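You operate a simulated robot arm through the tools that you are given. There is no shell and no other tool. Be economical: measure what you need, move in short steps, check, and stop when the job is done.

You are at the controls of a simulated two-armed robot. One attempt, no reset.

TASK
Earth the switch case, then bring the power up.
Fine: green block on the copper plate, square under the lever; green lever down, main switch on, yellow and orange breakers on. Set down upright: green block.

It is judged by the outcome, as a careful person would: the job done as asked, and still so three seconds after it is handed in. It fails if anything else is knocked over, pushed out of place, dropped, spilled or broken.

THE ROBOT
Two 7-joint arms with two-finger grippers on one trunk, on a base that drives. Base frame: it is fixed to the floor where the robot stands at the start and does not move with it; the origin is under the middle of the robot, x ahead of it, y to its left, z up; the surface under the hand at the start is at about z = 0.84. Lengths are in m, angles in degrees, forces in N, time in s.
The left shoulder is at the start at [0.05, 0.216, 1.246], the right one opposite. With the tool pointing down near the work surface each hand reaches from about 0.2 to 0.78 m from the robot's upright axis, wherever it stands, measured 20 degrees to its own side. Places, roughly: black cable wing nut [0.7, -0.4, 1]; black change-over switch [0.7, -0.1, 1]; black dim switch [0.4, -0.5, 0.9]; black rubber pump [0.7, -0.9, 1.1]; blue air slide [0.7, -0.7, 1.1]; blue breaker [0.7, 0.1, 1.2]; blue socket ring [0.5, 0.1, 0.9]; cable reel [0.6, -0.8, 0.5]; copper plate [0.5, 0.6, 0.9]; data toggle [0.7, 0.3, 1.1]; exhaust handle [0.8, -0.9, 1.2]; green ball lever [0.6, 0.6, 0.9]; green test button [0.6, -0.4, 0.9]; grey switch case [0.8, 0.3, 1.1]; heat toggle [0.7, 0.3, 1.1]; heater dial [0.7, -0.8, 1]. Payload 3.18 kg a hand.
Tool frame (each hand has its own): the origin (TCP) lies between the finger pads and is the grasp point; the fingertips stand 0.03 m ahead of it; z points along the fingers, y is the line along which they close. The gripper opens to 0.144 m. The gripper's body begins 0.103 m behind the TCP.
Orientation is that of the tool frame in the base frame, as a unit quaternion [x, y, z, w]. With the fingers straight down and closing along the base's y, the tool's x points along the base's -x, its y along +y and its z along -z.

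THE INTERFACE
- The arms move only by the tool drive_tool. It takes "left_motion", "right_motion" or both (then of equal length, played together; a hand with none holds still); each is a list of rows, each an object (a shift or turn left out is 0, a gripper value left out holds the last) with "translation": the shift along the tool's x, y, z in units of 30 mm (1.0 is 30 mm), a list of three; "rotation": the turn, a rotation vector about the tool's x, y, z in units of 8 degrees (1.0 is 8 degrees), a list of three; "gripper": the closure, from 0 (fully open) to 1 (shut). In form: [{"translation": [dx, dy, dz], "rotation": [rx, ry, rz], "gripper": gripper}, ...]. A call has 1 to 20 rows; each row shifts and turns the commanded pose from where the row before left it, along the tool's axes as they then stand. A call with a number of a shift or a turn outside -1 to 1 is refused whole. Each row takes 0.2 s and may step no farther than 0.05 m and 8.6 degrees from the row before; otherwise, or with a gripper value out of range, the whole call is refused. A pose out of reach is approached as far as the arm can. The call stops where the force on the tool passes 40 N (or 10 N more than at its start, if that is more) or the arm is blocked; 0.2 s more then pass. Each finger halts on what it meets, pressing with about 26 N; the grip force reading is that of the motor and also rises with nothing between the fingers. The clock runs only during rows and for 0.2 s after the last one: add rows that do not move to give the fingers time. The reply holds the time, the measured pose of the TCP, the force on the tool along the base axes, the opening and the grip force, in the units named above and with some noise, with the torque about the TCP (base axes, N m) and any sound that the robot's microphone picked up, and new pictures: "views" is both (left out), scene, wrist or none (wrist: the cameras of the hands that moved).
- Cameras (640 x 400 px; columns grow to the right, rows downward): "scene" is now at [0.1458, 0.0058, 1.4433]; the picture's right is [0.15, -0.99, 0.00], its down [-0.50, -0.08, -0.86] and it looks along [0.85, 0.13, -0.51] (base axes); focal length 214 px, centre (320, 200). "left" rides on the left gripper at [0.076, -0.016, -0.143] in its tool frame; the picture's right is [0.21, 0.98, 0.00], its down [-0.84, 0.18, -0.51] and it looks along [-0.50, 0.11, 0.86] (tool axes); focal length 218 px, centre (320, 200). "right" rides on the right gripper at [0.076, 0.016, -0.143] in its tool frame; the picture's right is [-0.21, 0.98, 0.00], its down [-0.84, -0.18, -0.51] and it looks along [-0.50, -0.11, 0.86] (tool axes); focal length 218 px, centre (320, 200). There is no depth. A picture from a camera that has moved, and an enlarged one, comes with that camera's place and axes in the base frame and with its lens. The place of the scene camera against the robot may be out by one fixed shift of up to 0.025 m in any direction.
- lift_body(by): slides the trunk up (or, below 0, down) by that many m; the arms and the scene camera ride with it, the base frame stays. It gives what a move gives, with no picture.
- roll_base(legs): drives the robot by 1 to 6 legs, each [ahead, left, turn to the left] in m, m and degrees, along the robot's own axes; the way and the turn of a leg run together, so that a leg with both is an arc; at most 1.5 m and 180 degrees a leg. The arms and the cameras ride along, it lands a little off, and it stops where it bumps. It gives what a move gives, and a new picture of the scene camera.
- turn_head(pan, tilt): turns the head with the scene camera to pan (to the left, within 80 degrees either way) and tilt (down, from -29 to 69), counted from straight ahead of the robot. It gives what a move gives, and a new picture of the scene camera.
- inspect(camera, box): a new picture of the part [left, top, right, bottom] of that camera's present view, enlarged. It takes no simulated time.
- close_job(): hands the job in; it is judged then, once.

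Work in short steps. Places have to be worked out from the pictures, the camera data and where the tool is seen: move nearer, look again, correct. Check each grasp and each placing, and mend what went wrong. You have 120 turns and 260 pictures in all, those below and enlarged ones among them. Open the grippers and draw the arms clear of the work before you hand the job in, unless the task says otherwise; then end with one line.

The tools are called after "Emit:" as a command line: name --argument value ..., lists and objects as JSON in quotes. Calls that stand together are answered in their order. drive_tool: Moves the arms, as the interface text tells. Its arguments: {"type":"object","properties":{"left_motion":{"type":"array"},"right_motion":{"type":"array"},"views":{"type":"string","enum":["both","scene","wrist","none"]}},"required":[]} The other tools are called the same way: lift_body (by) slides the trunk up or down; roll_base (legs) drives the base; turn_head (pan, tilt) turns the head that bears the scene camera; inspect (camera, box) takes an enlarged picture of a part of a camera's view; close_job () hands the job in.

At the start:

```text
time_s: 0.0
left_tcp_pos: [0.4355, 0.4936, 1.2952]
left_orientation: [0.0, 1.0, 0.0, 0.0]
left_ft_force: [0.0, -0.3, 0.0]
left_torque: [0.0, 0.01, 0.03]
left_grip_width: 0.144
left_finger_force: 0.1
right_tcp_pos: [0.4959, 0.0046, 1.0003]
right_orientation: [0.001, 1.0, 0.001, 0.0]
right_ft_force: [-0.3, -0.3, 0.6]
right_torque: [-0.02, 0.04, 0.03]
right_grip_width: 0.144
right_finger_force: 0.0
trunk travel left (down, up): [-0.325, 0.044]
robot x, y, heading: [-0.0008, 0.0042, 0.1]
head pan, tilt: [8.7, 30.7]
```

scene: 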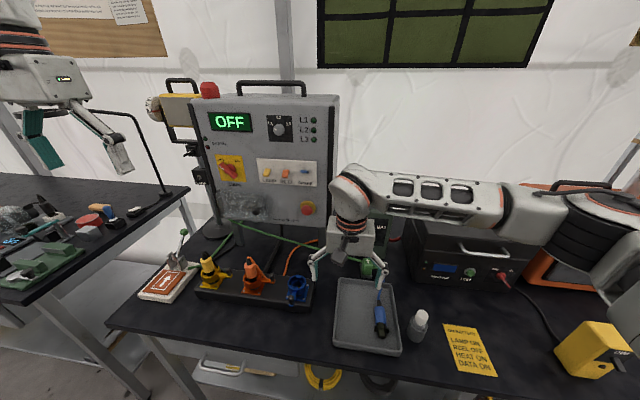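
right: 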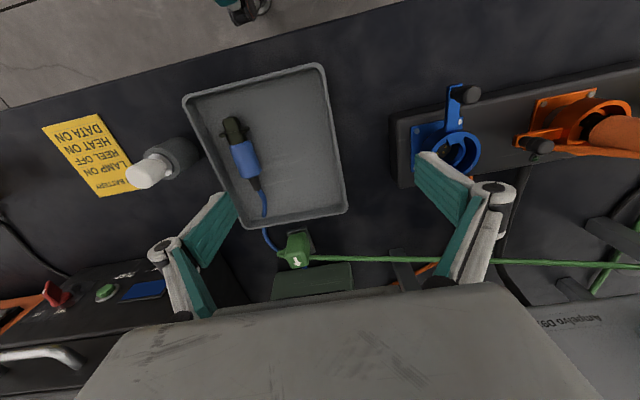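
left: 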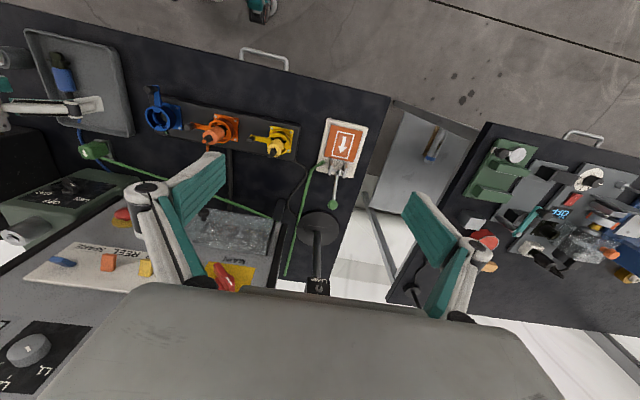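

The green block with its wire appears just behind the tray. I enlarge the main parts first.

Emit:
inspect --camera "scene" --box '[190, 80, 350, 230]'

Emit:
inspect --camera "scene" --box '[120, 220, 320, 345]'

Emit:
inspect --camera "right" --box '[220, 200, 420, 320]'

Emit:
inspect --camera "left" --box '[270, 100, 400, 300]'

```text
2.67 times, centred on (270, 155) of scene
camera zoom: at [0.1458, 0.0058, 1.4433], right [0.15, -0.99, 0.0], down [-0.5, -0.08, -0.86], along [0.85, 0.13, -0.51], focal length 572 px, centre (453, 320)
```

zoom: 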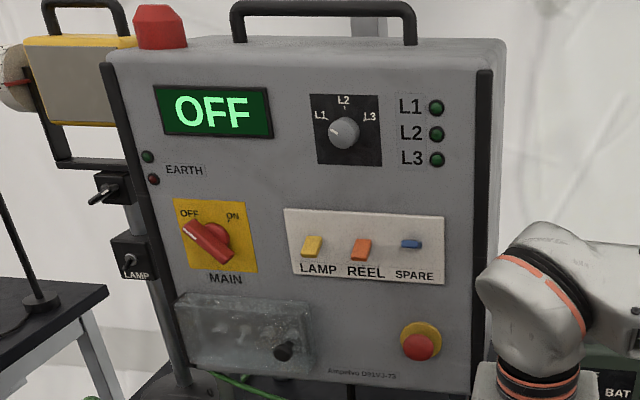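

```text
3.20 times, centred on (220, 282) of scene
camera zoom: at [0.1458, 0.0058, 1.4433], right [0.15, -0.99, 0.0], down [-0.5, -0.08, -0.86], along [0.85, 0.13, -0.51], focal length 686 px, centre (640, -64)
```

zoom: 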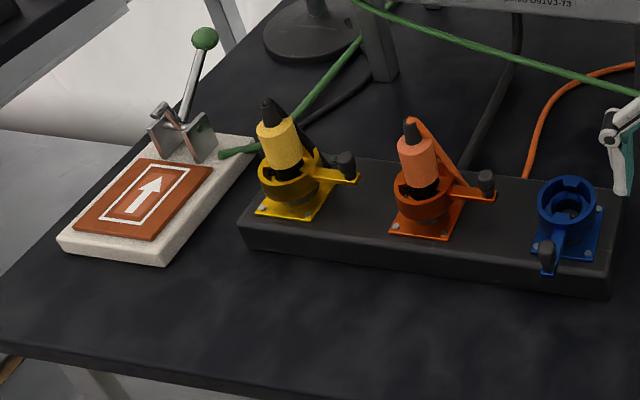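

```text
3.20 times, centred on (320, 260) of right
camera zoom: at [0.419, 0.0191, 1.1426], right [0.21, 0.98, 0.0], down [0.84, -0.18, 0.51], along [0.5, -0.11, -0.86], focal length 698 px, centre (320, 8)
```

zoom: 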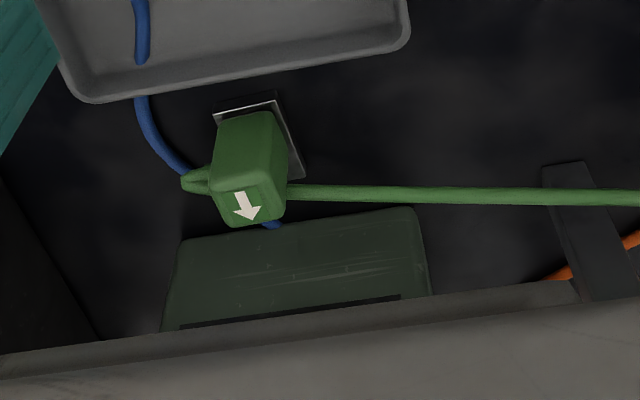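

```text
2.00 times, centred on (335, 200) of left
camera zoom: at [0.3584, 0.4779, 1.4366], right [-0.21, 0.98, 0.0], down [0.84, 0.18, 0.51], along [0.5, 0.11, -0.86], focal length 436 px, centre (290, 200)
```

zoom: 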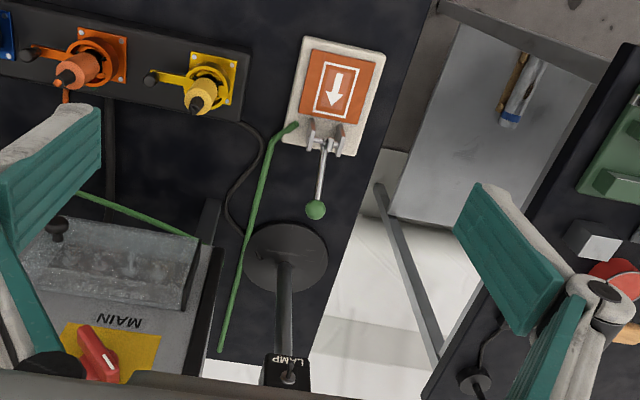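

Emit:
inspect --camera "right" --box '[260, 220, 340, 270]'

Emit:
inspect --camera "scene" --box '[330, 235, 410, 285]'

Emit:
inspect --camera "left" --box '[300, 110, 380, 220]'

```text
8.00 times, centred on (300, 245) of right
camera zoom: at [0.419, 0.0191, 1.1426], right [0.21, 0.98, 0.0], down [0.84, -0.18, 0.51], along [0.5, -0.11, -0.86], focal length 1746 px, centre (480, -160)
```

zoom: 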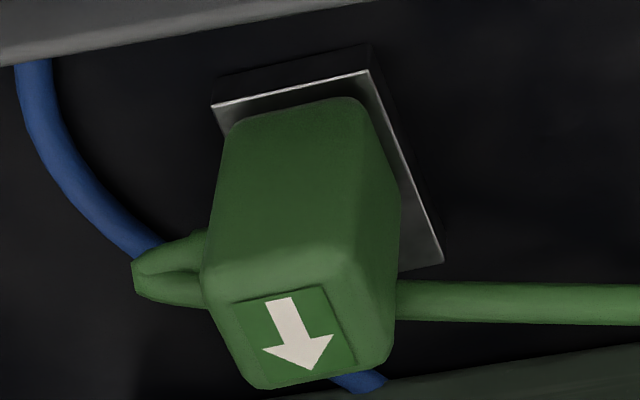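

```text
8.00 times, centred on (370, 260) of scene
camera zoom: at [0.1458, 0.0058, 1.4433], right [0.15, -0.99, 0.0], down [-0.5, -0.08, -0.86], along [0.85, 0.13, -0.51], focal length 1716 px, centre (-80, -280)
```

zoom: 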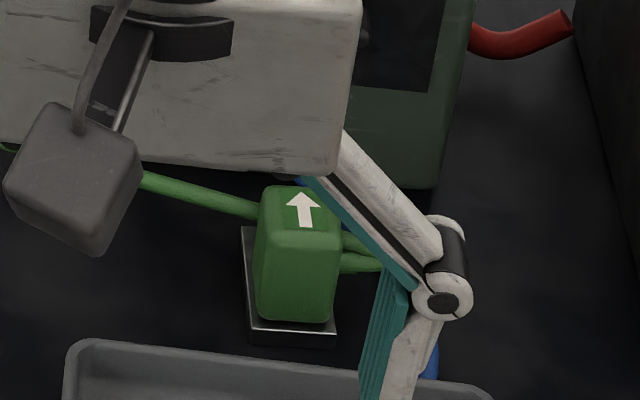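

```text
3.64 times, centred on (340, 165) of left
camera zoom: at [0.3584, 0.4779, 1.4366], right [-0.21, 0.98, 0.0], down [0.84, 0.18, 0.51], along [0.5, 0.11, -0.86], focal length 794 px, centre (247, 327)
```

zoom: 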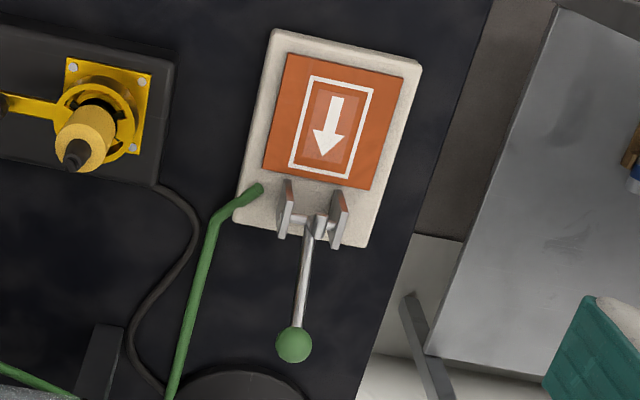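

The block stands on its metal foot at about (0.667, -0.069), yaw about +3°, arrow +x; the plate is near (0.505, 0.58). I raise and pull the right hand aside to free the view.

Emit:
drive_tool --right_motion '[{"translation": [0, 0, -1]}, {"translation": [0, 0, -1]}, {"translation": [0, 0, -1]}, {"translation": [0, 0, -1]}, {"translation": [0.5, -0.8, -0.5]}, {"translation": [0.5, -0.8, -0.5]}, {"translation": [0.5, -0.8, -0.5]}, {"translation": [0.5, -0.8, -0.5]}, {"translation": [0.5, -0.8, 0]}, {"translation": [0.5, -0.8, 0]}, {"translation": [0, -1, 0]}, {"translation": [0, -1, 0]}]' --views "both"

```text
time_s: 2.6
left_tcp_pos: [0.4332, 0.4927, 1.2956]
left_orientation: [0.0, 1.0, 0.0, 0.001]
left_ft_force: [-0.4, 0.5, 0.7]
left_torque: [0.04, -0.03, 0.02]
left_grip_width: 0.1439
left_finger_force: 0.0
right_tcp_pos: [0.4028, -0.2008, 1.1794]
right_orientation: [0.001, 1.0, 0.001, 0.0]
right_ft_force: [0.2, -0.2, 0.0]
right_torque: [0.05, 0.0, 0.01]
right_grip_width: 0.1444
right_finger_force: 0.0
trunk travel left (down, up): [-0.325, 0.044]
robot x, y, heading: [-0.0044, -0.0005, 0.0]
head pan, tilt: [8.7, 30.7]
camera scene: at [0.1453, 0.0045, 1.4433], right [0.15, -0.99, 0.0], down [-0.5, -0.08, -0.86], along [0.85, 0.13, -0.51], focal length 214 px, centre (320, 200)
camera right: at [0.3278, -0.1867, 1.3222], right [0.21, 0.98, 0.0], down [0.84, -0.18, 0.51], along [0.5, -0.1, -0.86], focal length 218 px, centre (320, 200)
```

scene: 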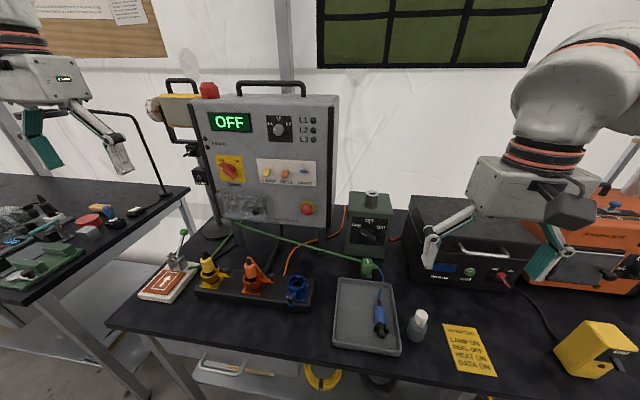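
right: 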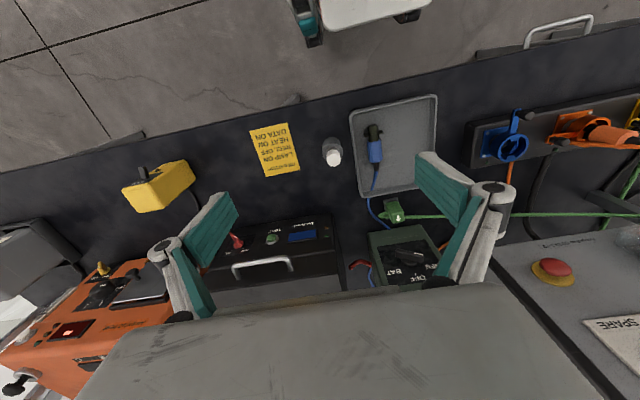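

Now I move the right hand farther right and bring the left hand above and in front of the block, high over everything.

Emit:
drive_tool --left_motion '[{"translation": [-0.15, -1, 0.3]}, {"translation": [-0.15, -1, 0.3]}, {"translation": [-0.15, -1, 0.3]}, {"translation": [-0.15, -1, 0.3]}, {"translation": [-0.15, -1, 0.3]}, {"translation": [-0.15, -1, 0.3]}, {"translation": [-0.15, -1, 0.3]}, {"translation": [-0.15, -1, 0.3]}, {"translation": [-0.15, -1, 0.3]}, {"translation": [-0.15, -1, 0.3]}, {"translation": [-0.15, -1, 0.3]}, {"translation": [-0.15, -1, 0.3]}, {"translation": [-0.15, -1, 0.3]}, {"translation": [-0.15, -1, 0.3]}, {"translation": [-0.15, -1, 0.3]}, {"translation": [-0.15, -1, 0.3]}, {"translation": [-0.15, -1, 0.3]}, {"translation": [-0.15, -1, 0.3]}, {"translation": [-0.15, -0.7, 0.3]}]' --right_motion '[{"translation": [0, -1, 0]}, {"translation": [0, -1, 0]}, {"translation": [0, -1, 0]}, {"translation": [0, -1, 0]}, {"translation": [0, -1, 0]}, {"translation": [0, -1, 0]}, {"translation": [0.5, -1, 0]}, {"translation": [0.5, 0, 0]}, {}, {}, {}, {}, {}, {}, {}, {}, {}, {}, {}]' --views "both"

```text
time_s: 6.6
left_tcp_pos: [0.4825, 0.3544, 1.278]
left_orientation: [0.002, 1.0, -0.001, 0.0]
left_ft_force: [0.4, 0.0, 0.5]
left_torque: [0.02, 0.0, 0.0]
left_grip_width: 0.1441
left_finger_force: 0.2
left hand out of reach, approached as far as the arm can: row 5, 6, 7, 8, 9, 10, 11, 12, 13, 14, 15, 16, 17, 18, 19
right_tcp_pos: [0.3742, -0.4001, 1.174]
right_orientation: [0.0, 1.0, 0.001, 0.0]
right_ft_force: [-1.5, 1.5, 0.7]
right_torque: [0.02, -0.01, -0.02]
right_grip_width: 0.1441
right_finger_force: 0.1
right hand out of reach, approached as far as the arm can: row 7
trunk travel left (down, up): [-0.325, 0.044]
robot x, y, heading: [0.003, -0.0016, -0.1]
head pan, tilt: [8.7, 30.7]
camera scene: at [0.1458, 0.0058, 1.4433], right [0.15, -0.99, 0.0], down [-0.5, -0.08, -0.86], along [0.85, 0.13, -0.51], focal length 214 px, centre (320, 200)
camera right: at [0.2974, -0.3844, 1.3167], right [0.21, 0.98, 0.0], down [0.84, -0.18, 0.51], along [0.5, -0.11, -0.86], focal length 218 px, centre (320, 200)
camera left: at [0.4077, 0.3392, 1.4202], right [-0.21, 0.98, 0.0], down [0.84, 0.18, 0.51], along [0.49, 0.1, -0.86], focal length 218 px, centre (320, 200)
```

scene: 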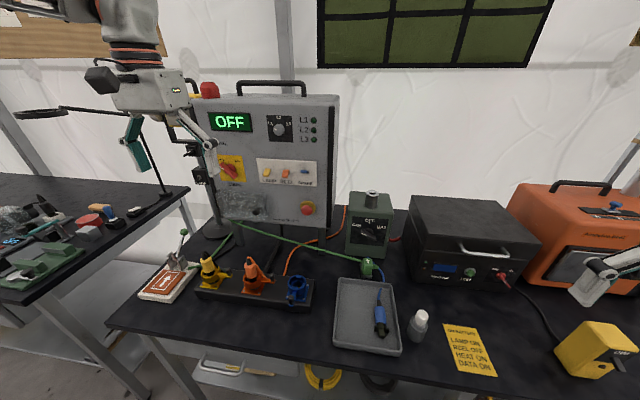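
right: 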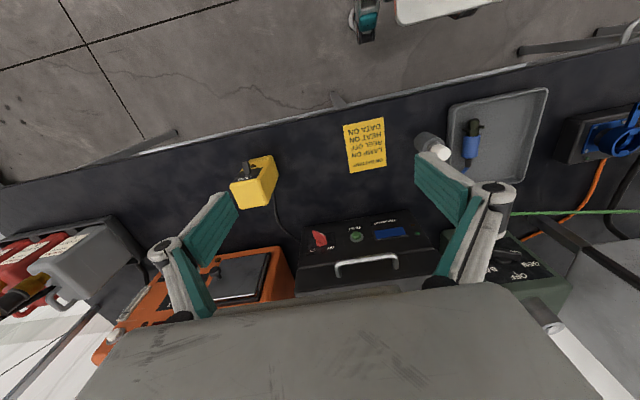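
left: 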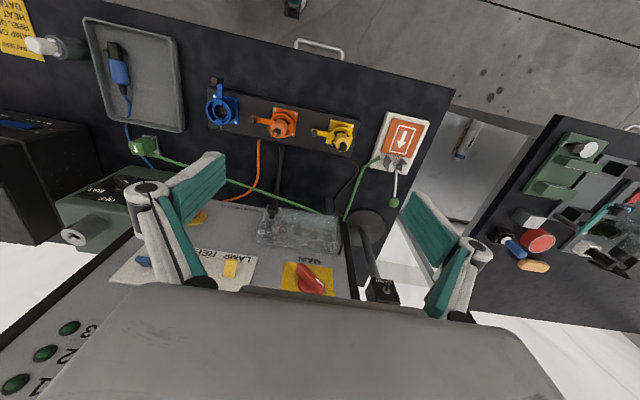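

The high path is out of the left arm's reach; I go lower first and check where the commanded pose starts from.

Emit:
drive_tool --left_motion '[{"translation": [0.5, 0, 1]}, {"translation": [0.5, 0, 1]}, {"translation": [0, 0, 1]}, {"translation": [0, 0, 1]}]' --views "none"

```text
time_s: 7.6
left_tcp_pos: [0.4657, 0.4111, 1.19]
left_orientation: [0.002, 1.0, -0.003, -0.001]
left_ft_force: [0.8, -0.4, -0.5]
left_torque: [0.0, 0.04, -0.01]
left_grip_width: 0.1438
left_finger_force: 0.0
left hand out of reach, approached as far as the arm can: row 1, 2, 3, 4
right_tcp_pos: [0.3731, -0.3992, 1.1746]
right_orientation: [0.001, 1.0, 0.0, 0.001]
right_ft_force: [-0.7, 0.6, 0.3]
right_torque: [0.02, -0.01, -0.03]
right_grip_width: 0.1441
right_finger_force: 0.1
trunk travel left (down, up): [-0.325, 0.044]
robot x, y, heading: [-0.0006, 0.0035, -0.4]
head pan, tilt: [8.7, 30.7]
```

Emit:
drive_tool --left_motion '[{"translation": [0, 0, 0.5]}, {}]' --views "none"

```text
time_s: 8.2
left_tcp_pos: [0.4645, 0.4166, 1.18]
left_orientation: [0.002, 1.0, -0.003, -0.002]
left_ft_force: [0.2, 0.3, -0.2]
left_torque: [-0.01, -0.03, -0.02]
left_grip_width: 0.1442
left_finger_force: 0.1
left hand out of reach, approached as far as the arm can: row 1
right_tcp_pos: [0.3735, -0.4002, 1.1751]
right_orientation: [0.001, 1.0, 0.001, 0.0]
right_ft_force: [0.2, 0.3, 1.1]
right_torque: [0.03, 0.0, 0.0]
right_grip_width: 0.144
right_finger_force: 0.1
trunk travel left (down, up): [-0.325, 0.044]
robot x, y, heading: [0.0005, 0.0009, -0.1]
head pan, tilt: [8.7, 30.7]
```

Emit:
drive_tool --left_motion '[{"translation": [0.2, 1, 0]}, {"translation": [0.2, 1, 0]}, {"translation": [0.2, 1, 0.5]}, {"translation": [0, 0, 1]}, {"translation": [0, 0, 1]}, {}]' --views "none"

```text
time_s: 9.6
left_tcp_pos: [0.4483, 0.507, 1.1039]
left_orientation: [-0.001, 1.0, 0.0, 0.0]
left_ft_force: [-0.5, -0.2, -0.2]
left_torque: [-0.02, 0.01, 0.02]
left_grip_width: 0.144
left_finger_force: 0.0
right_tcp_pos: [0.3731, -0.4005, 1.1733]
right_orientation: [0.001, 1.0, 0.0, 0.0]
right_ft_force: [-0.2, 0.4, 0.0]
right_torque: [0.01, -0.01, -0.02]
right_grip_width: 0.1439
right_finger_force: 0.1
trunk travel left (down, up): [-0.325, 0.044]
robot x, y, heading: [-0.0009, 0.004, 0.3]
head pan, tilt: [8.7, 30.7]
```

Reachable again here; I now sweep toward −y at this lower height.

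Emit:
drive_tool --left_motion '[{"translation": [0, -1, 0]}, {"translation": [0, -1, 0]}, {"translation": [0, -1, 0]}, {"translation": [0, -1, 0]}, {"translation": [0, -1, 0]}, {"translation": [0, -1, 0]}, {"translation": [0, -1, 0]}, {"translation": [0, -1, 0]}, {"translation": [0, -1, 0]}]' --views "none"

```text
time_s: 11.6
left_tcp_pos: [0.4874, 0.4054, 1.1859]
left_orientation: [0.003, 1.0, -0.004, -0.003]
left_ft_force: [0.3, -0.4, -0.4]
left_torque: [0.05, 0.05, -0.01]
left_grip_width: 0.144
left_finger_force: 0.0
left hand out of reach, approached as far as the arm can: row 2, 3, 4, 5, 6, 7, 8, 9
right_tcp_pos: [0.3741, -0.3992, 1.1737]
right_orientation: [0.001, 1.0, 0.0, -0.001]
right_ft_force: [-0.2, 0.2, -0.3]
right_torque: [-0.01, -0.03, 0.02]
right_grip_width: 0.144
right_finger_force: 0.0
trunk travel left (down, up): [-0.325, 0.044]
robot x, y, heading: [0.0001, 0.0022, -0.0]
head pan, tilt: [8.7, 30.7]
```

The left arm is limited inboard. I set it back to a comfortable pose and slide the base right by 0.25 m so that the block lies in its sector.

Emit:
drive_tool --left_motion '[{"translation": [0.5, 1, 0.5]}, {"translation": [0.5, 1, 1]}, {"translation": [0.3, 1, 1]}, {}]' --right_motion '[{"translation": [0, 1, 0]}, {"translation": [0, 1, 0]}, {"translation": [0, 1, 0]}, {"translation": [0, 1, 0]}]' --views "none"

Emit:
roll_base --legs '[[0, -0.25, 0]]'

```text
time_s: 12.6
left_tcp_pos: [0.4469, 0.4973, 1.1102]
left_orientation: [0.0, 1.0, -0.001, 0.0]
left_ft_force: [-0.6, 0.7, 0.1]
left_torque: [0.04, 0.02, 0.02]
left_grip_width: 0.144
left_finger_force: 0.0
right_tcp_pos: [0.3736, -0.2791, 1.1737]
right_orientation: [0.001, 1.0, 0.0, 0.0]
right_ft_force: [0.8, -0.1, -0.9]
right_torque: [0.0, 0.01, 0.01]
right_grip_width: 0.144
right_finger_force: 0.1
trunk travel left (down, up): [-0.325, 0.044]
robot x, y, heading: [-0.0023, -0.0002, -0.1]
head pan, tilt: [8.7, 30.7]
```

```text
time_s: 15.4
left_tcp_pos: [0.4477, 0.2517, 1.1097]
left_orientation: [-0.001, 1.0, 0.0, 0.0]
left_ft_force: [-0.3, -1.1, -1.2]
left_torque: [0.01, 0.01, 0.03]
left_grip_width: 0.144
left_finger_force: 0.1
right_tcp_pos: [0.374, -0.5238, 1.1732]
right_orientation: [0.0, 1.0, 0.001, 0.0]
right_ft_force: [-0.6, -0.7, -0.2]
right_torque: [0.0, -0.02, -0.02]
right_grip_width: 0.1443
right_finger_force: 0.0
trunk travel left (down, up): [-0.325, 0.044]
robot x, y, heading: [0.0022, -0.245, 0.4]
head pan, tilt: [8.7, 30.7]
camera scene: at [0.146, -0.2399, 1.4433], right [0.15, -0.99, 0.0], down [-0.5, -0.08, -0.86], along [0.85, 0.13, -0.51], focal length 214 px, centre (320, 200)
```

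scene: 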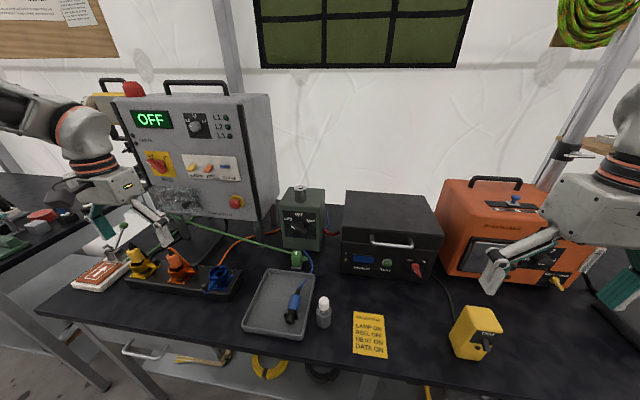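

Emit:
drive_tool --left_motion '[{"translation": [-0.5, -0.6, 0.4]}, {"translation": [-0.5, -0.6, 0.4]}, {"translation": [-0.5, -0.6, 0.4]}, {"translation": [-0.5, -0.6, 0.4]}, {"translation": [-0.3, -1, 0.2]}, {"translation": [-0.3, -1, 0.2]}, {"translation": [-0.3, -1, 0.2]}, {}]' --views "both"

```text
time_s: 17.2
left_tcp_pos: [0.5662, 0.1834, 1.0796]
left_orientation: [0.003, 1.0, -0.006, -0.003]
left_ft_force: [0.3, -0.3, 0.2]
left_torque: [-0.03, -0.03, 0.01]
left_grip_width: 0.1439
left_finger_force: 0.1
left hand out of reach, approached as far as the arm can: row 3, 4, 5, 6, 7
right_tcp_pos: [0.3738, -0.5226, 1.1753]
right_orientation: [0.0, 1.0, 0.001, 0.0]
right_ft_force: [-0.1, -0.3, 0.0]
right_torque: [-0.01, -0.02, 0.0]
right_grip_width: 0.1441
right_finger_force: 0.0
trunk travel left (down, up): [-0.325, 0.044]
robot x, y, heading: [0.0026, -0.2499, 0.0]
head pan, tilt: [8.7, 30.7]
camera scene: at [0.1455, -0.2395, 1.4433], right [0.15, -0.99, 0.0], down [-0.5, -0.08, -0.86], along [0.85, 0.13, -0.51], focal length 214 px, centre (320, 200)
camera left: at [0.4914, 0.1696, 1.2217], right [-0.2, 0.98, -0.01], down [0.85, 0.18, 0.5], along [0.49, 0.09, -0.87], focal length 218 px, centre (320, 200)
```

scene: 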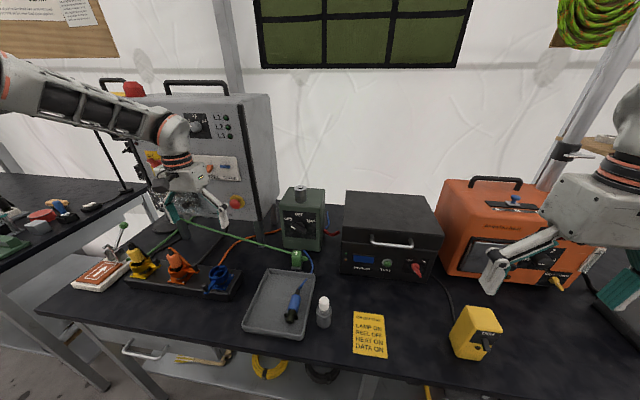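
left: 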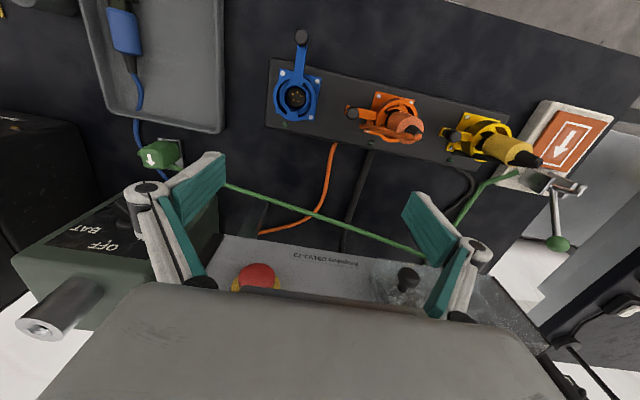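

The forearm comes in from the far left, so a wrist or elbow limit may bind. I test whether turning the tool frees the motion.

Emit:
drive_tool --left_motion '[{"rotation": [0, 0, 1]}, {"rotation": [0, 0, 1]}, {"rotation": [0, 0, 1]}, {"translation": [0, -1, 0.3]}, {"translation": [0, -1, 0.3]}, {}]' --views "none"

```text
time_s: 18.6
left_tcp_pos: [0.542, 0.1283, 1.0606]
left_orientation: [0.206, 0.978, 0.0, 0.0]
left_ft_force: [-0.5, 0.8, 0.4]
left_torque: [-0.01, -0.03, -0.02]
left_grip_width: 0.1437
left_finger_force: 0.0
right_tcp_pos: [0.3747, -0.5249, 1.1745]
right_orientation: [0.001, 1.0, 0.001, -0.001]
right_ft_force: [-0.5, 0.7, 1.2]
right_torque: [0.0, -0.01, 0.0]
right_grip_width: 0.144
right_finger_force: 0.0
trunk travel left (down, up): [-0.325, 0.044]
robot x, y, heading: [0.0028, -0.2448, 0.1]
head pan, tilt: [8.7, 30.7]
```

The tool-roll joint was the limit; turning clockwise frees it. The gripper is symmetric, so I flip it nearly 180° (final closing line along y, yaw +2.4°).

Emit:
drive_tool --left_motion '[{"rotation": [0, 0, 1]}, {"rotation": [0, 0, 1]}, {"rotation": [0, 0, 1]}, {"rotation": [0, 0, 1]}, {"rotation": [0, 0, 1]}, {"rotation": [0, 0, 1]}, {"rotation": [0, 0, 1]}, {"rotation": [0, 0, 1]}, {"rotation": [0, 0, 1]}, {"rotation": [0, 0, 1]}, {"rotation": [0, 0, 1]}, {"rotation": [0, 0, 1]}, {"rotation": [0, 0, 1]}, {"rotation": [0, 0, 1]}, {"rotation": [0, 0, 1]}, {"rotation": [0, 0, 1]}, {"rotation": [0, 0, 1]}, {"rotation": [0, 0, 1]}, {"rotation": [0, 0, 1]}, {"rotation": [0, 0, 0.2]}]' --views "wrist"

```text
time_s: 22.8
left_tcp_pos: [0.5419, 0.1291, 1.0595]
left_orientation: [1.0, 0.02, 0.0, -0.001]
left_ft_force: [0.8, 0.5, 0.3]
left_torque: [-0.03, 0.02, -0.02]
left_grip_width: 0.144
left_finger_force: 0.1
right_tcp_pos: [0.3755, -0.5239, 1.1738]
right_orientation: [-0.001, 1.0, 0.001, -0.001]
right_ft_force: [-0.2, 0.8, 0.5]
right_torque: [0.01, 0.02, 0.01]
right_grip_width: 0.1442
right_finger_force: 0.1
trunk travel left (down, up): [-0.325, 0.044]
robot x, y, heading: [0.0031, -0.2437, 0.2]
head pan, tilt: [8.7, 30.7]
camera left: at [0.6186, 0.1488, 1.2022], right [0.25, -0.97, 0.0], down [-0.83, -0.21, 0.51], along [-0.49, -0.13, -0.86], focal length 218 px, centre (320, 200)
```

left: 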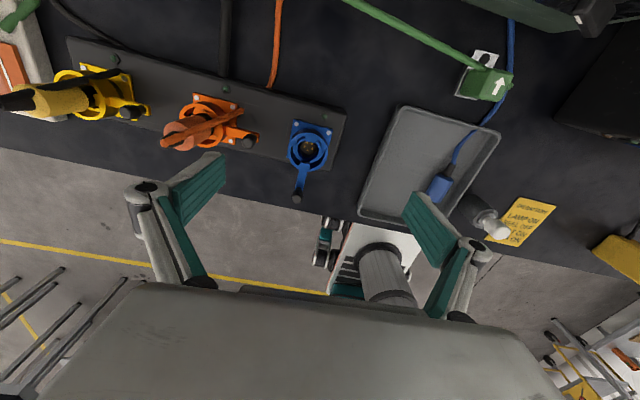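

Emit:
drive_tool --left_motion '[{"translation": [0, 1, 0]}, {"translation": [0, 1, 0]}, {"translation": [0, 1, 0]}, {"translation": [0, 1, 0]}, {"translation": [0, 1, 0]}, {"translation": [0, 1, 0]}, {"translation": [0, 0.5, 0]}, {"rotation": [0, 1, 0]}, {"rotation": [0, 1, 0]}, {"rotation": [0, 0.5, 0]}, {}]' --views "wrist"

```text
time_s: 25.2
left_tcp_pos: [0.541, -0.054, 1.0628]
left_orientation: [0.985, 0.022, 0.173, -0.003]
left_ft_force: [-0.3, -0.5, 0.6]
left_torque: [0.01, 0.01, -0.04]
left_grip_width: 0.1443
left_finger_force: 0.0
left hand out of reach, approached as far as the arm can: row 7
right_tcp_pos: [0.3748, -0.5247, 1.1746]
right_orientation: [0.0, 1.0, 0.001, 0.0]
right_ft_force: [-0.1, 0.1, -0.3]
right_torque: [0.0, 0.0, -0.01]
right_grip_width: 0.1441
right_finger_force: 0.1
trunk travel left (down, up): [-0.325, 0.044]
robot x, y, heading: [-0.0025, -0.2469, 0.1]
head pan, tilt: [8.7, 30.7]
camera left: at [0.5649, -0.0357, 1.2223], right [0.24, -0.97, 0.07], down [-0.96, -0.22, 0.19], along [-0.17, -0.11, -0.98], focal length 218 px, centre (320, 200)
```

left: 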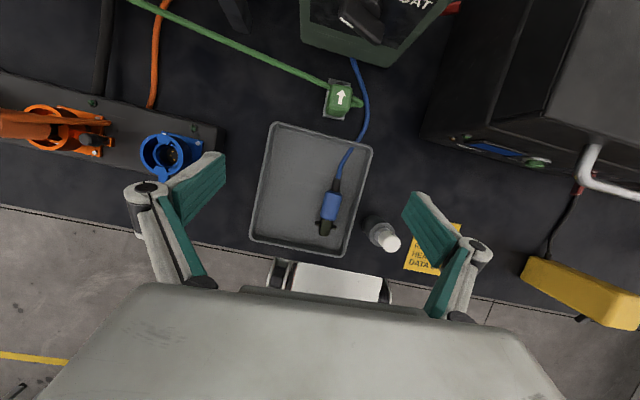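

The hand is tilted 20° forward as wanted. I enlarge the block from this near-overhead camera.

Emit:
inspect --camera "left" --box '[300, 50, 380, 130]'

```text
5.00 times, centred on (340, 90) of left
camera zoom: at [0.5649, -0.0357, 1.2223], right [0.24, -0.97, 0.07], down [-0.96, -0.22, 0.19], along [-0.17, -0.11, -0.98], focal length 1091 px, centre (220, 750)
```

zoom: 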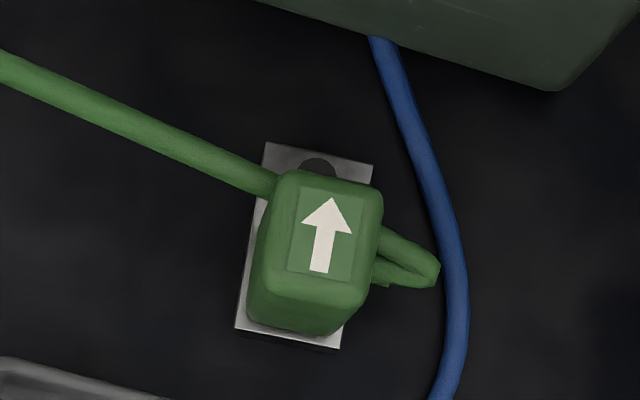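

Body spans x≈0.641–0.676, y≈−0.066, top ≈0.90, with a wire loop at its −y side. I lessen the tilt to 8°, set a 0.09 opening, and go to a pre-grasp above the near half of the body.

Emit:
drive_tool --left_motion '[{"rotation": [0, -1, 0], "gripper": 0.375}, {"rotation": [0, -0.5, 0]}, {"translation": [0.8, 0.2, 0]}, {"translation": [0.8, 0.2, 0]}, {"translation": [0.8, 0.15, 0.5]}, {"translation": [0.7, 0, 0.8]}, {"translation": [0, 0, 0.8]}, {"translation": [0, 0, 0.8]}, {}]' --views "both"

```text
time_s: 27.2
left_tcp_pos: [0.602, -0.0131, 1.0034]
left_orientation: [0.997, 0.022, 0.07, -0.001]
left_ft_force: [-0.2, 0.4, 0.2]
left_torque: [0.0, 0.02, 0.0]
left_grip_width: 0.0902
left_finger_force: 0.0
left hand out of reach, approached as far as the arm can: row 4, 5, 6, 7, 8
right_tcp_pos: [0.3743, -0.5241, 1.174]
right_orientation: [0.0, 1.0, 0.002, 0.0]
right_ft_force: [0.5, -0.4, 0.2]
right_torque: [0.02, -0.04, 0.01]
right_grip_width: 0.1441
right_finger_force: 0.0
trunk travel left (down, up): [-0.325, 0.044]
robot x, y, heading: [-0.0017, -0.2455, -0.0]
head pan, tilt: [8.7, 30.7]
camera scene: at [0.1458, -0.2399, 1.4433], right [0.15, -0.99, 0.0], down [-0.5, -0.08, -0.86], along [0.85, 0.13, -0.51], focal length 214 px, centre (320, 200)
camera left: at [0.6577, 0.0069, 1.1545], right [0.25, -0.97, 0.03], down [-0.9, -0.22, 0.38], along [-0.36, -0.12, -0.92], focal length 218 px, centre (320, 200)
```

scene: 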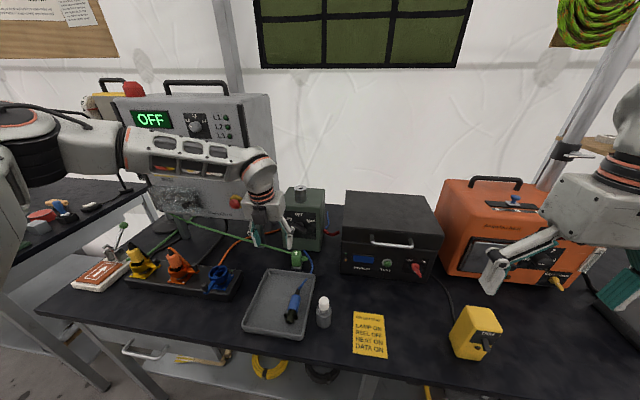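
left: 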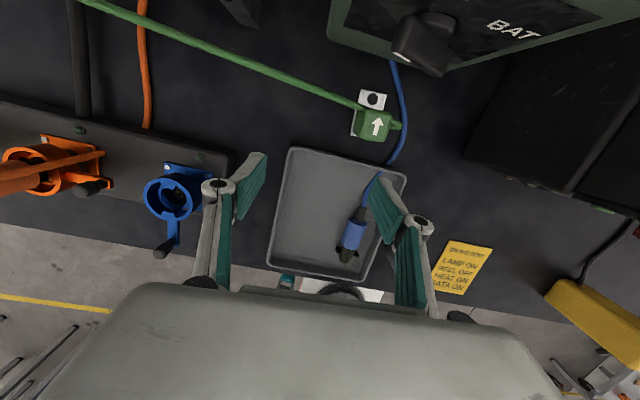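

The arm binds again; I back off a little and shift the base 0.15 m farther right and 0.04 m ahead for a better posture.

Emit:
drive_tool --left_motion '[{"translation": [-1, -0.5, -0.5]}, {"translation": [-1, -0.5, -0.5]}, {"translation": [-1, -0.5, -0.5]}, {"translation": [-0.5, -1, 0]}, {"translation": [0, -1, 0]}, {"translation": [0, -1, 0]}]' --views "none"

Emit:
roll_base --legs '[[0.04, -0.15, 0]]'

```text
time_s: 28.6
left_tcp_pos: [0.485, 0.1193, 1.0316]
left_orientation: [0.997, 0.022, 0.07, -0.001]
left_ft_force: [-0.3, -0.1, 0.3]
left_torque: [-0.03, -0.02, -0.01]
left_grip_width: 0.09
left_finger_force: 0.0
right_tcp_pos: [0.3736, -0.524, 1.1742]
right_orientation: [0.0, 1.0, -0.001, 0.0]
right_ft_force: [0.4, -0.7, 0.0]
right_torque: [0.01, -0.03, 0.0]
right_grip_width: 0.144
right_finger_force: 0.0
trunk travel left (down, up): [-0.325, 0.044]
robot x, y, heading: [-0.0013, -0.2418, -0.1]
head pan, tilt: [8.7, 30.7]
```

```text
time_s: 30.5
left_tcp_pos: [0.5255, -0.0314, 1.0329]
left_orientation: [0.997, 0.023, 0.069, -0.002]
left_ft_force: [0.6, -0.8, -0.5]
left_torque: [0.0, 0.0, 0.01]
left_grip_width: 0.09
left_finger_force: 0.0
right_tcp_pos: [0.4131, -0.6734, 1.1745]
right_orientation: [-0.001, 1.0, 0.0, -0.001]
right_ft_force: [-0.6, -0.1, -0.3]
right_torque: [-0.02, 0.0, 0.0]
right_grip_width: 0.1441
right_finger_force: 0.0
trunk travel left (down, up): [-0.325, 0.044]
robot x, y, heading: [0.0366, -0.3981, 0.2]
head pan, tilt: [8.7, 30.7]
camera scene: at [0.186, -0.3895, 1.4433], right [0.15, -0.99, 0.0], down [-0.5, -0.08, -0.86], along [0.85, 0.13, -0.51], focal length 214 px, centre (320, 200)
```

scene: 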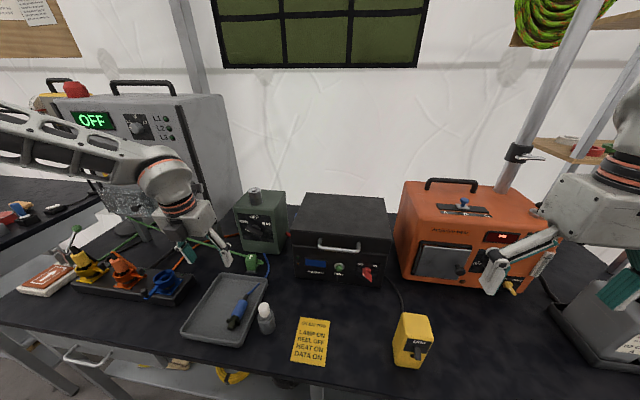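

Emit:
drive_tool --left_motion '[{"translation": [0.75, 0.3, 0]}, {"translation": [0.75, 0.3, 0.2]}, {"translation": [0.75, 0.3, 0.4]}, {"translation": [0.75, 0.3, 0.6]}, {"translation": [0.7, 0.13, 0.78]}, {}]' --views "wrist"

```text
time_s: 31.9
left_tcp_pos: [0.6452, -0.0647, 0.9893]
left_orientation: [0.997, 0.023, 0.07, -0.001]
left_ft_force: [0.0, -0.4, -0.4]
left_torque: [0.01, -0.03, -0.02]
left_grip_width: 0.0899
left_finger_force: 0.1
right_tcp_pos: [0.4118, -0.6733, 1.1746]
right_orientation: [0.0, 1.0, 0.001, 0.001]
right_ft_force: [-0.6, 0.2, -0.6]
right_torque: [0.01, 0.01, 0.01]
right_grip_width: 0.1441
right_finger_force: 0.1
trunk travel left (down, up): [-0.325, 0.044]
robot x, y, heading: [0.0385, -0.3955, 0.2]
head pan, tilt: [8.7, 30.7]
camera left: at [0.7024, -0.0456, 1.1401], right [0.25, -0.97, 0.03], down [-0.9, -0.22, 0.38], along [-0.37, -0.12, -0.92], focal length 218 px, centre (320, 200)
```

left: 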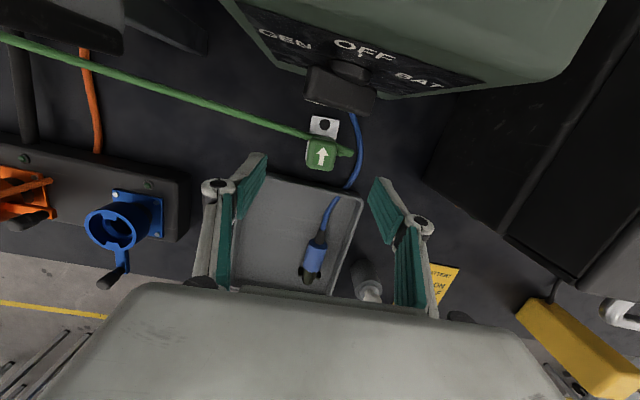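

The change-over knob is close to the wrist camera's path, so I restore the 20° backward tilt and descend partly, straight down.

Emit:
drive_tool --left_motion '[{"rotation": [0, 0.75, 0]}, {"rotation": [0, 0.75, 0]}, {"translation": [-0.3, 0.05, 0.8]}, {"translation": [-0.3, 0.0, 0.8]}, {}]' --views "both"

```text
time_s: 33.1
left_tcp_pos: [0.6461, -0.0674, 0.9371]
left_orientation: [0.984, 0.022, 0.175, -0.002]
left_ft_force: [-0.8, 0.2, 0.2]
left_torque: [0.02, 0.0, 0.02]
left_grip_width: 0.0902
left_finger_force: 0.1
right_tcp_pos: [0.4144, -0.6743, 1.1736]
right_orientation: [0.001, 1.0, 0.001, 0.0]
right_ft_force: [-0.6, -0.8, 0.2]
right_torque: [0.02, -0.02, 0.03]
right_grip_width: 0.1441
right_finger_force: 0.0
trunk travel left (down, up): [-0.325, 0.044]
robot x, y, heading: [0.0438, -0.396, 0.3]
head pan, tilt: [8.7, 30.7]
camera scene: at [0.1857, -0.3892, 1.4433], right [0.15, -0.99, 0.0], down [-0.5, -0.08, -0.86], along [0.85, 0.13, -0.51], focal length 214 px, centre (320, 200)
camera left: at [0.6693, -0.0495, 1.0963], right [0.24, -0.97, 0.07], down [-0.96, -0.22, 0.19], along [-0.17, -0.11, -0.98], focal length 218 px, centre (320, 200)
```

scene: 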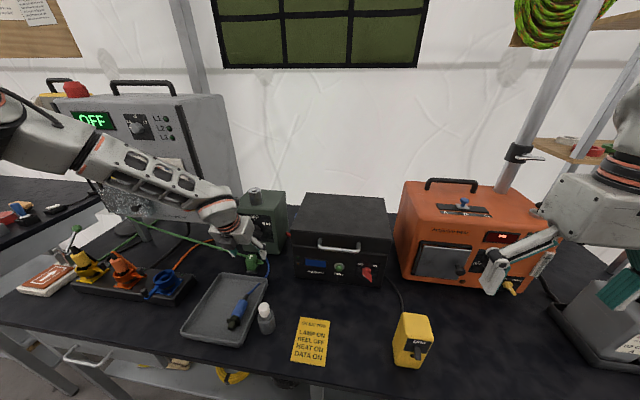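
left: 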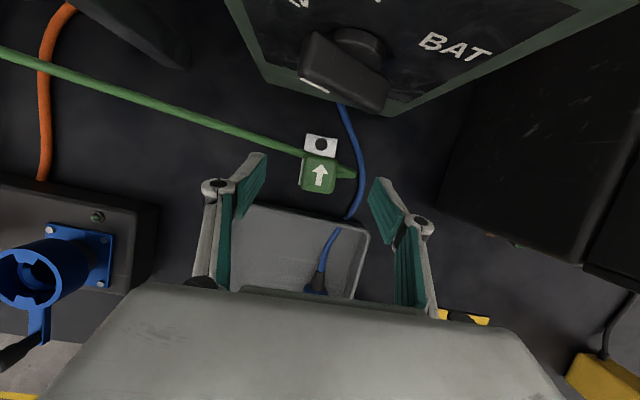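

Emit:
inspect --camera "left" --box '[220, 120, 420, 245]'

```text
3.20 times, centred on (320, 182) of left
camera zoom: at [0.6693, -0.0495, 1.0963], right [0.24, -0.97, 0.07], down [-0.96, -0.22, 0.19], along [-0.17, -0.11, -0.98], focal length 698 px, centre (320, 256)
```

zoom: 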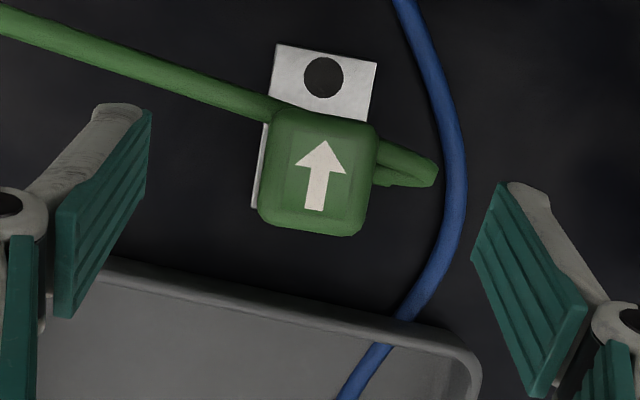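

The block body is centred at (0.659, −0.065) and lines up between the fingers. I finish the descent.

Emit:
drive_tool --left_motion '[{"translation": [-0.32, -0.05, 0.74]}, {"translation": [-0.32, 0, 0.73]}, {}]' --views "wrist"

```text
time_s: 33.9
left_tcp_pos: [0.6428, -0.0648, 0.8883]
left_orientation: [0.984, 0.022, 0.174, -0.004]
left_ft_force: [0.0, -0.4, 0.5]
left_torque: [0.0, -0.03, 0.01]
left_grip_width: 0.0901
left_finger_force: 0.0
right_tcp_pos: [0.4127, -0.6732, 1.1747]
right_orientation: [0.0, 1.0, 0.001, 0.0]
right_ft_force: [0.0, -1.6, 0.6]
right_torque: [0.02, -0.04, -0.01]
right_grip_width: 0.1441
right_finger_force: 0.0
trunk travel left (down, up): [-0.325, 0.044]
robot x, y, heading: [0.0428, -0.3927, 0.3]
head pan, tilt: [8.7, 30.7]
camera left: at [0.6665, -0.0483, 1.0481], right [0.24, -0.97, 0.07], down [-0.96, -0.22, 0.19], along [-0.17, -0.11, -0.98], focal length 218 px, centre (320, 200)
```

left: 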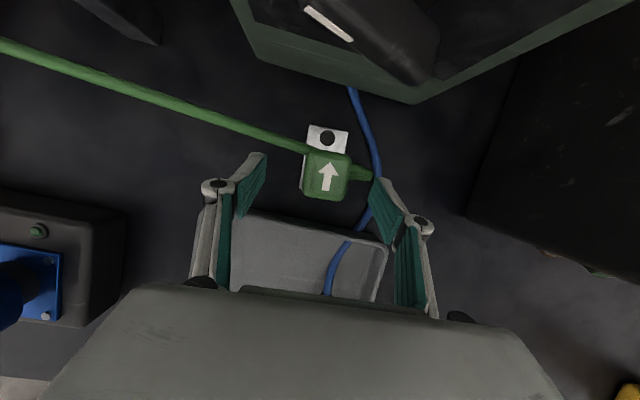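

Emit:
drive_tool --left_motion '[{"gripper": 0.6}, {"gripper": 0.7}, {"gripper": 0.9}, {"gripper": 1}, {}]' --views "wrist"

Emit:
inspect --camera "left" --box '[220, 120, 420, 245]'

```text
time_s: 35.1
left_tcp_pos: [0.6426, -0.0666, 0.8878]
left_orientation: [0.985, 0.023, 0.173, -0.004]
left_ft_force: [-1.2, 0.1, 1.1]
left_torque: [0.01, -0.07, 0.08]
left_grip_width: 0.0316
left_finger_force: 25.9
right_tcp_pos: [0.4142, -0.6732, 1.1733]
right_orientation: [0.0, 1.0, 0.001, 0.001]
right_ft_force: [-0.2, 0.1, -0.3]
right_torque: [0.01, 0.02, -0.01]
right_grip_width: 0.144
right_finger_force: 0.0
trunk travel left (down, up): [-0.325, 0.044]
robot x, y, heading: [0.0384, -0.3964, 0.0]
head pan, tilt: [8.7, 30.7]
camera left: at [0.6665, -0.0481, 1.0482], right [0.24, -0.97, 0.07], down [-0.96, -0.22, 0.19], along [-0.17, -0.11, -0.98], focal length 218 px, centre (320, 200)
```

left: 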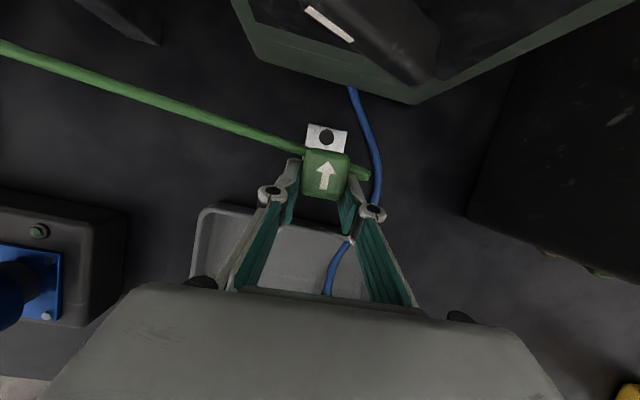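

```text
3.20 times, centred on (320, 182) of left
camera zoom: at [0.6665, -0.0481, 1.0482], right [0.24, -0.97, 0.07], down [-0.96, -0.22, 0.19], along [-0.17, -0.11, -0.98], focal length 698 px, centre (320, 256)
```

zoom: 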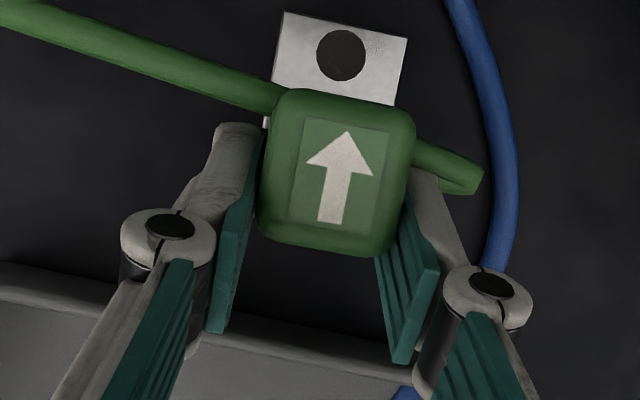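

Gripped at 31.6 mm, fingers just short of the loop. I lift straight up 5 cm and check.

Emit:
drive_tool --left_motion '[{"translation": [0.17, 0, -0.47]}, {"translation": [0.3, 0, -0.8]}, {"translation": [0.17, 0, -0.47]}, {}]' --views "both"

```text
time_s: 36.1
left_tcp_pos: [0.6419, -0.065, 0.9447]
left_orientation: [0.985, 0.023, 0.174, -0.004]
left_ft_force: [0.6, 0.0, -1.5]
left_torque: [-0.03, 0.04, 0.03]
left_grip_width: 0.0315
left_finger_force: 25.8
right_tcp_pos: [0.4142, -0.6726, 1.173]
right_orientation: [-0.001, 1.0, 0.001, 0.0]
right_ft_force: [0.2, 0.0, -0.7]
right_torque: [-0.01, -0.01, 0.02]
right_grip_width: 0.1438
right_finger_force: 0.1
trunk travel left (down, up): [-0.325, 0.044]
robot x, y, heading: [0.0431, -0.3943, 0.2]
head pan, tilt: [8.7, 30.7]
camera scene: at [0.1861, -0.3889, 1.4432], right [0.15, -0.99, 0.0], down [-0.5, -0.08, -0.86], along [0.85, 0.13, -0.51], focal length 214 px, centre (320, 200)
camera left: at [0.6662, -0.0476, 1.104], right [0.24, -0.97, 0.07], down [-0.96, -0.22, 0.19], along [-0.17, -0.11, -0.98], focal length 218 px, centre (320, 200)
```

scene: 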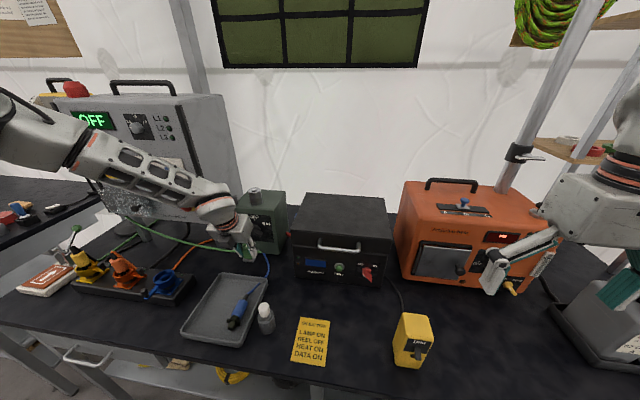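
left: 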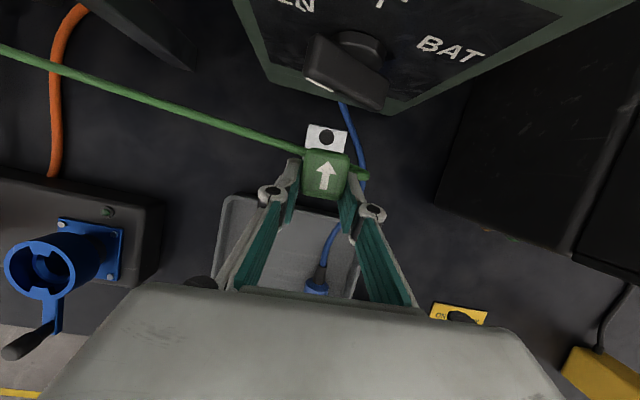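

Block is held upright. I raise it to about z 1.06 and draw back toward the robot before driving left.

Emit:
drive_tool --left_motion '[{"translation": [0, 0, -0.8]}, {"translation": [-0.3, 0, -0.8]}, {"translation": [-0.5, 0, -0.8]}, {"translation": [-0.5, 0, -0.8]}, {"translation": [-0.6, 0, -0.8]}, {"translation": [-0.6, 0, -0.8]}, {}]' --views "none"

Emit:
roll_base --legs '[[-0.04, 0.2, 0]]'

```text
time_s: 37.7
left_tcp_pos: [0.5238, -0.0719, 1.0536]
left_orientation: [0.984, 0.023, 0.174, -0.004]
left_ft_force: [0.4, 0.2, -1.9]
left_torque: [0.01, 0.04, 0.0]
left_grip_width: 0.0318
left_finger_force: 25.3
right_tcp_pos: [0.4142, -0.6742, 1.1732]
right_orientation: [0.0, 1.0, 0.001, -0.001]
right_ft_force: [-0.3, 0.6, 1.0]
right_torque: [0.03, -0.03, 0.0]
right_grip_width: 0.1439
right_finger_force: 0.1
trunk travel left (down, up): [-0.325, 0.044]
robot x, y, heading: [0.0415, -0.4002, 0.1]
head pan, tilt: [8.7, 30.7]
```

```text
time_s: 40.1
left_tcp_pos: [0.4831, 0.1273, 1.054]
left_orientation: [0.984, 0.021, 0.174, -0.002]
left_ft_force: [-0.8, -0.2, -1.8]
left_torque: [-0.02, 0.03, -0.02]
left_grip_width: 0.0317
left_finger_force: 26.2
right_tcp_pos: [0.373, -0.4732, 1.1752]
right_orientation: [0.0, 1.0, 0.001, 0.001]
right_ft_force: [-0.6, -0.3, 0.1]
right_torque: [-0.02, 0.02, -0.01]
right_grip_width: 0.144
right_finger_force: 0.0
trunk travel left (down, up): [-0.325, 0.044]
robot x, y, heading: [0.0014, -0.1942, 0.2]
head pan, tilt: [8.7, 30.7]
camera scene: at [0.1456, -0.1891, 1.4432], right [0.15, -0.99, 0.0], down [-0.5, -0.08, -0.86], along [0.85, 0.13, -0.51], focal length 214 px, centre (320, 200)
```

scene: 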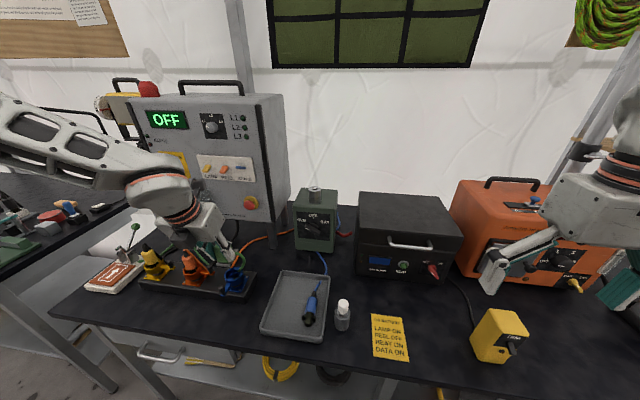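

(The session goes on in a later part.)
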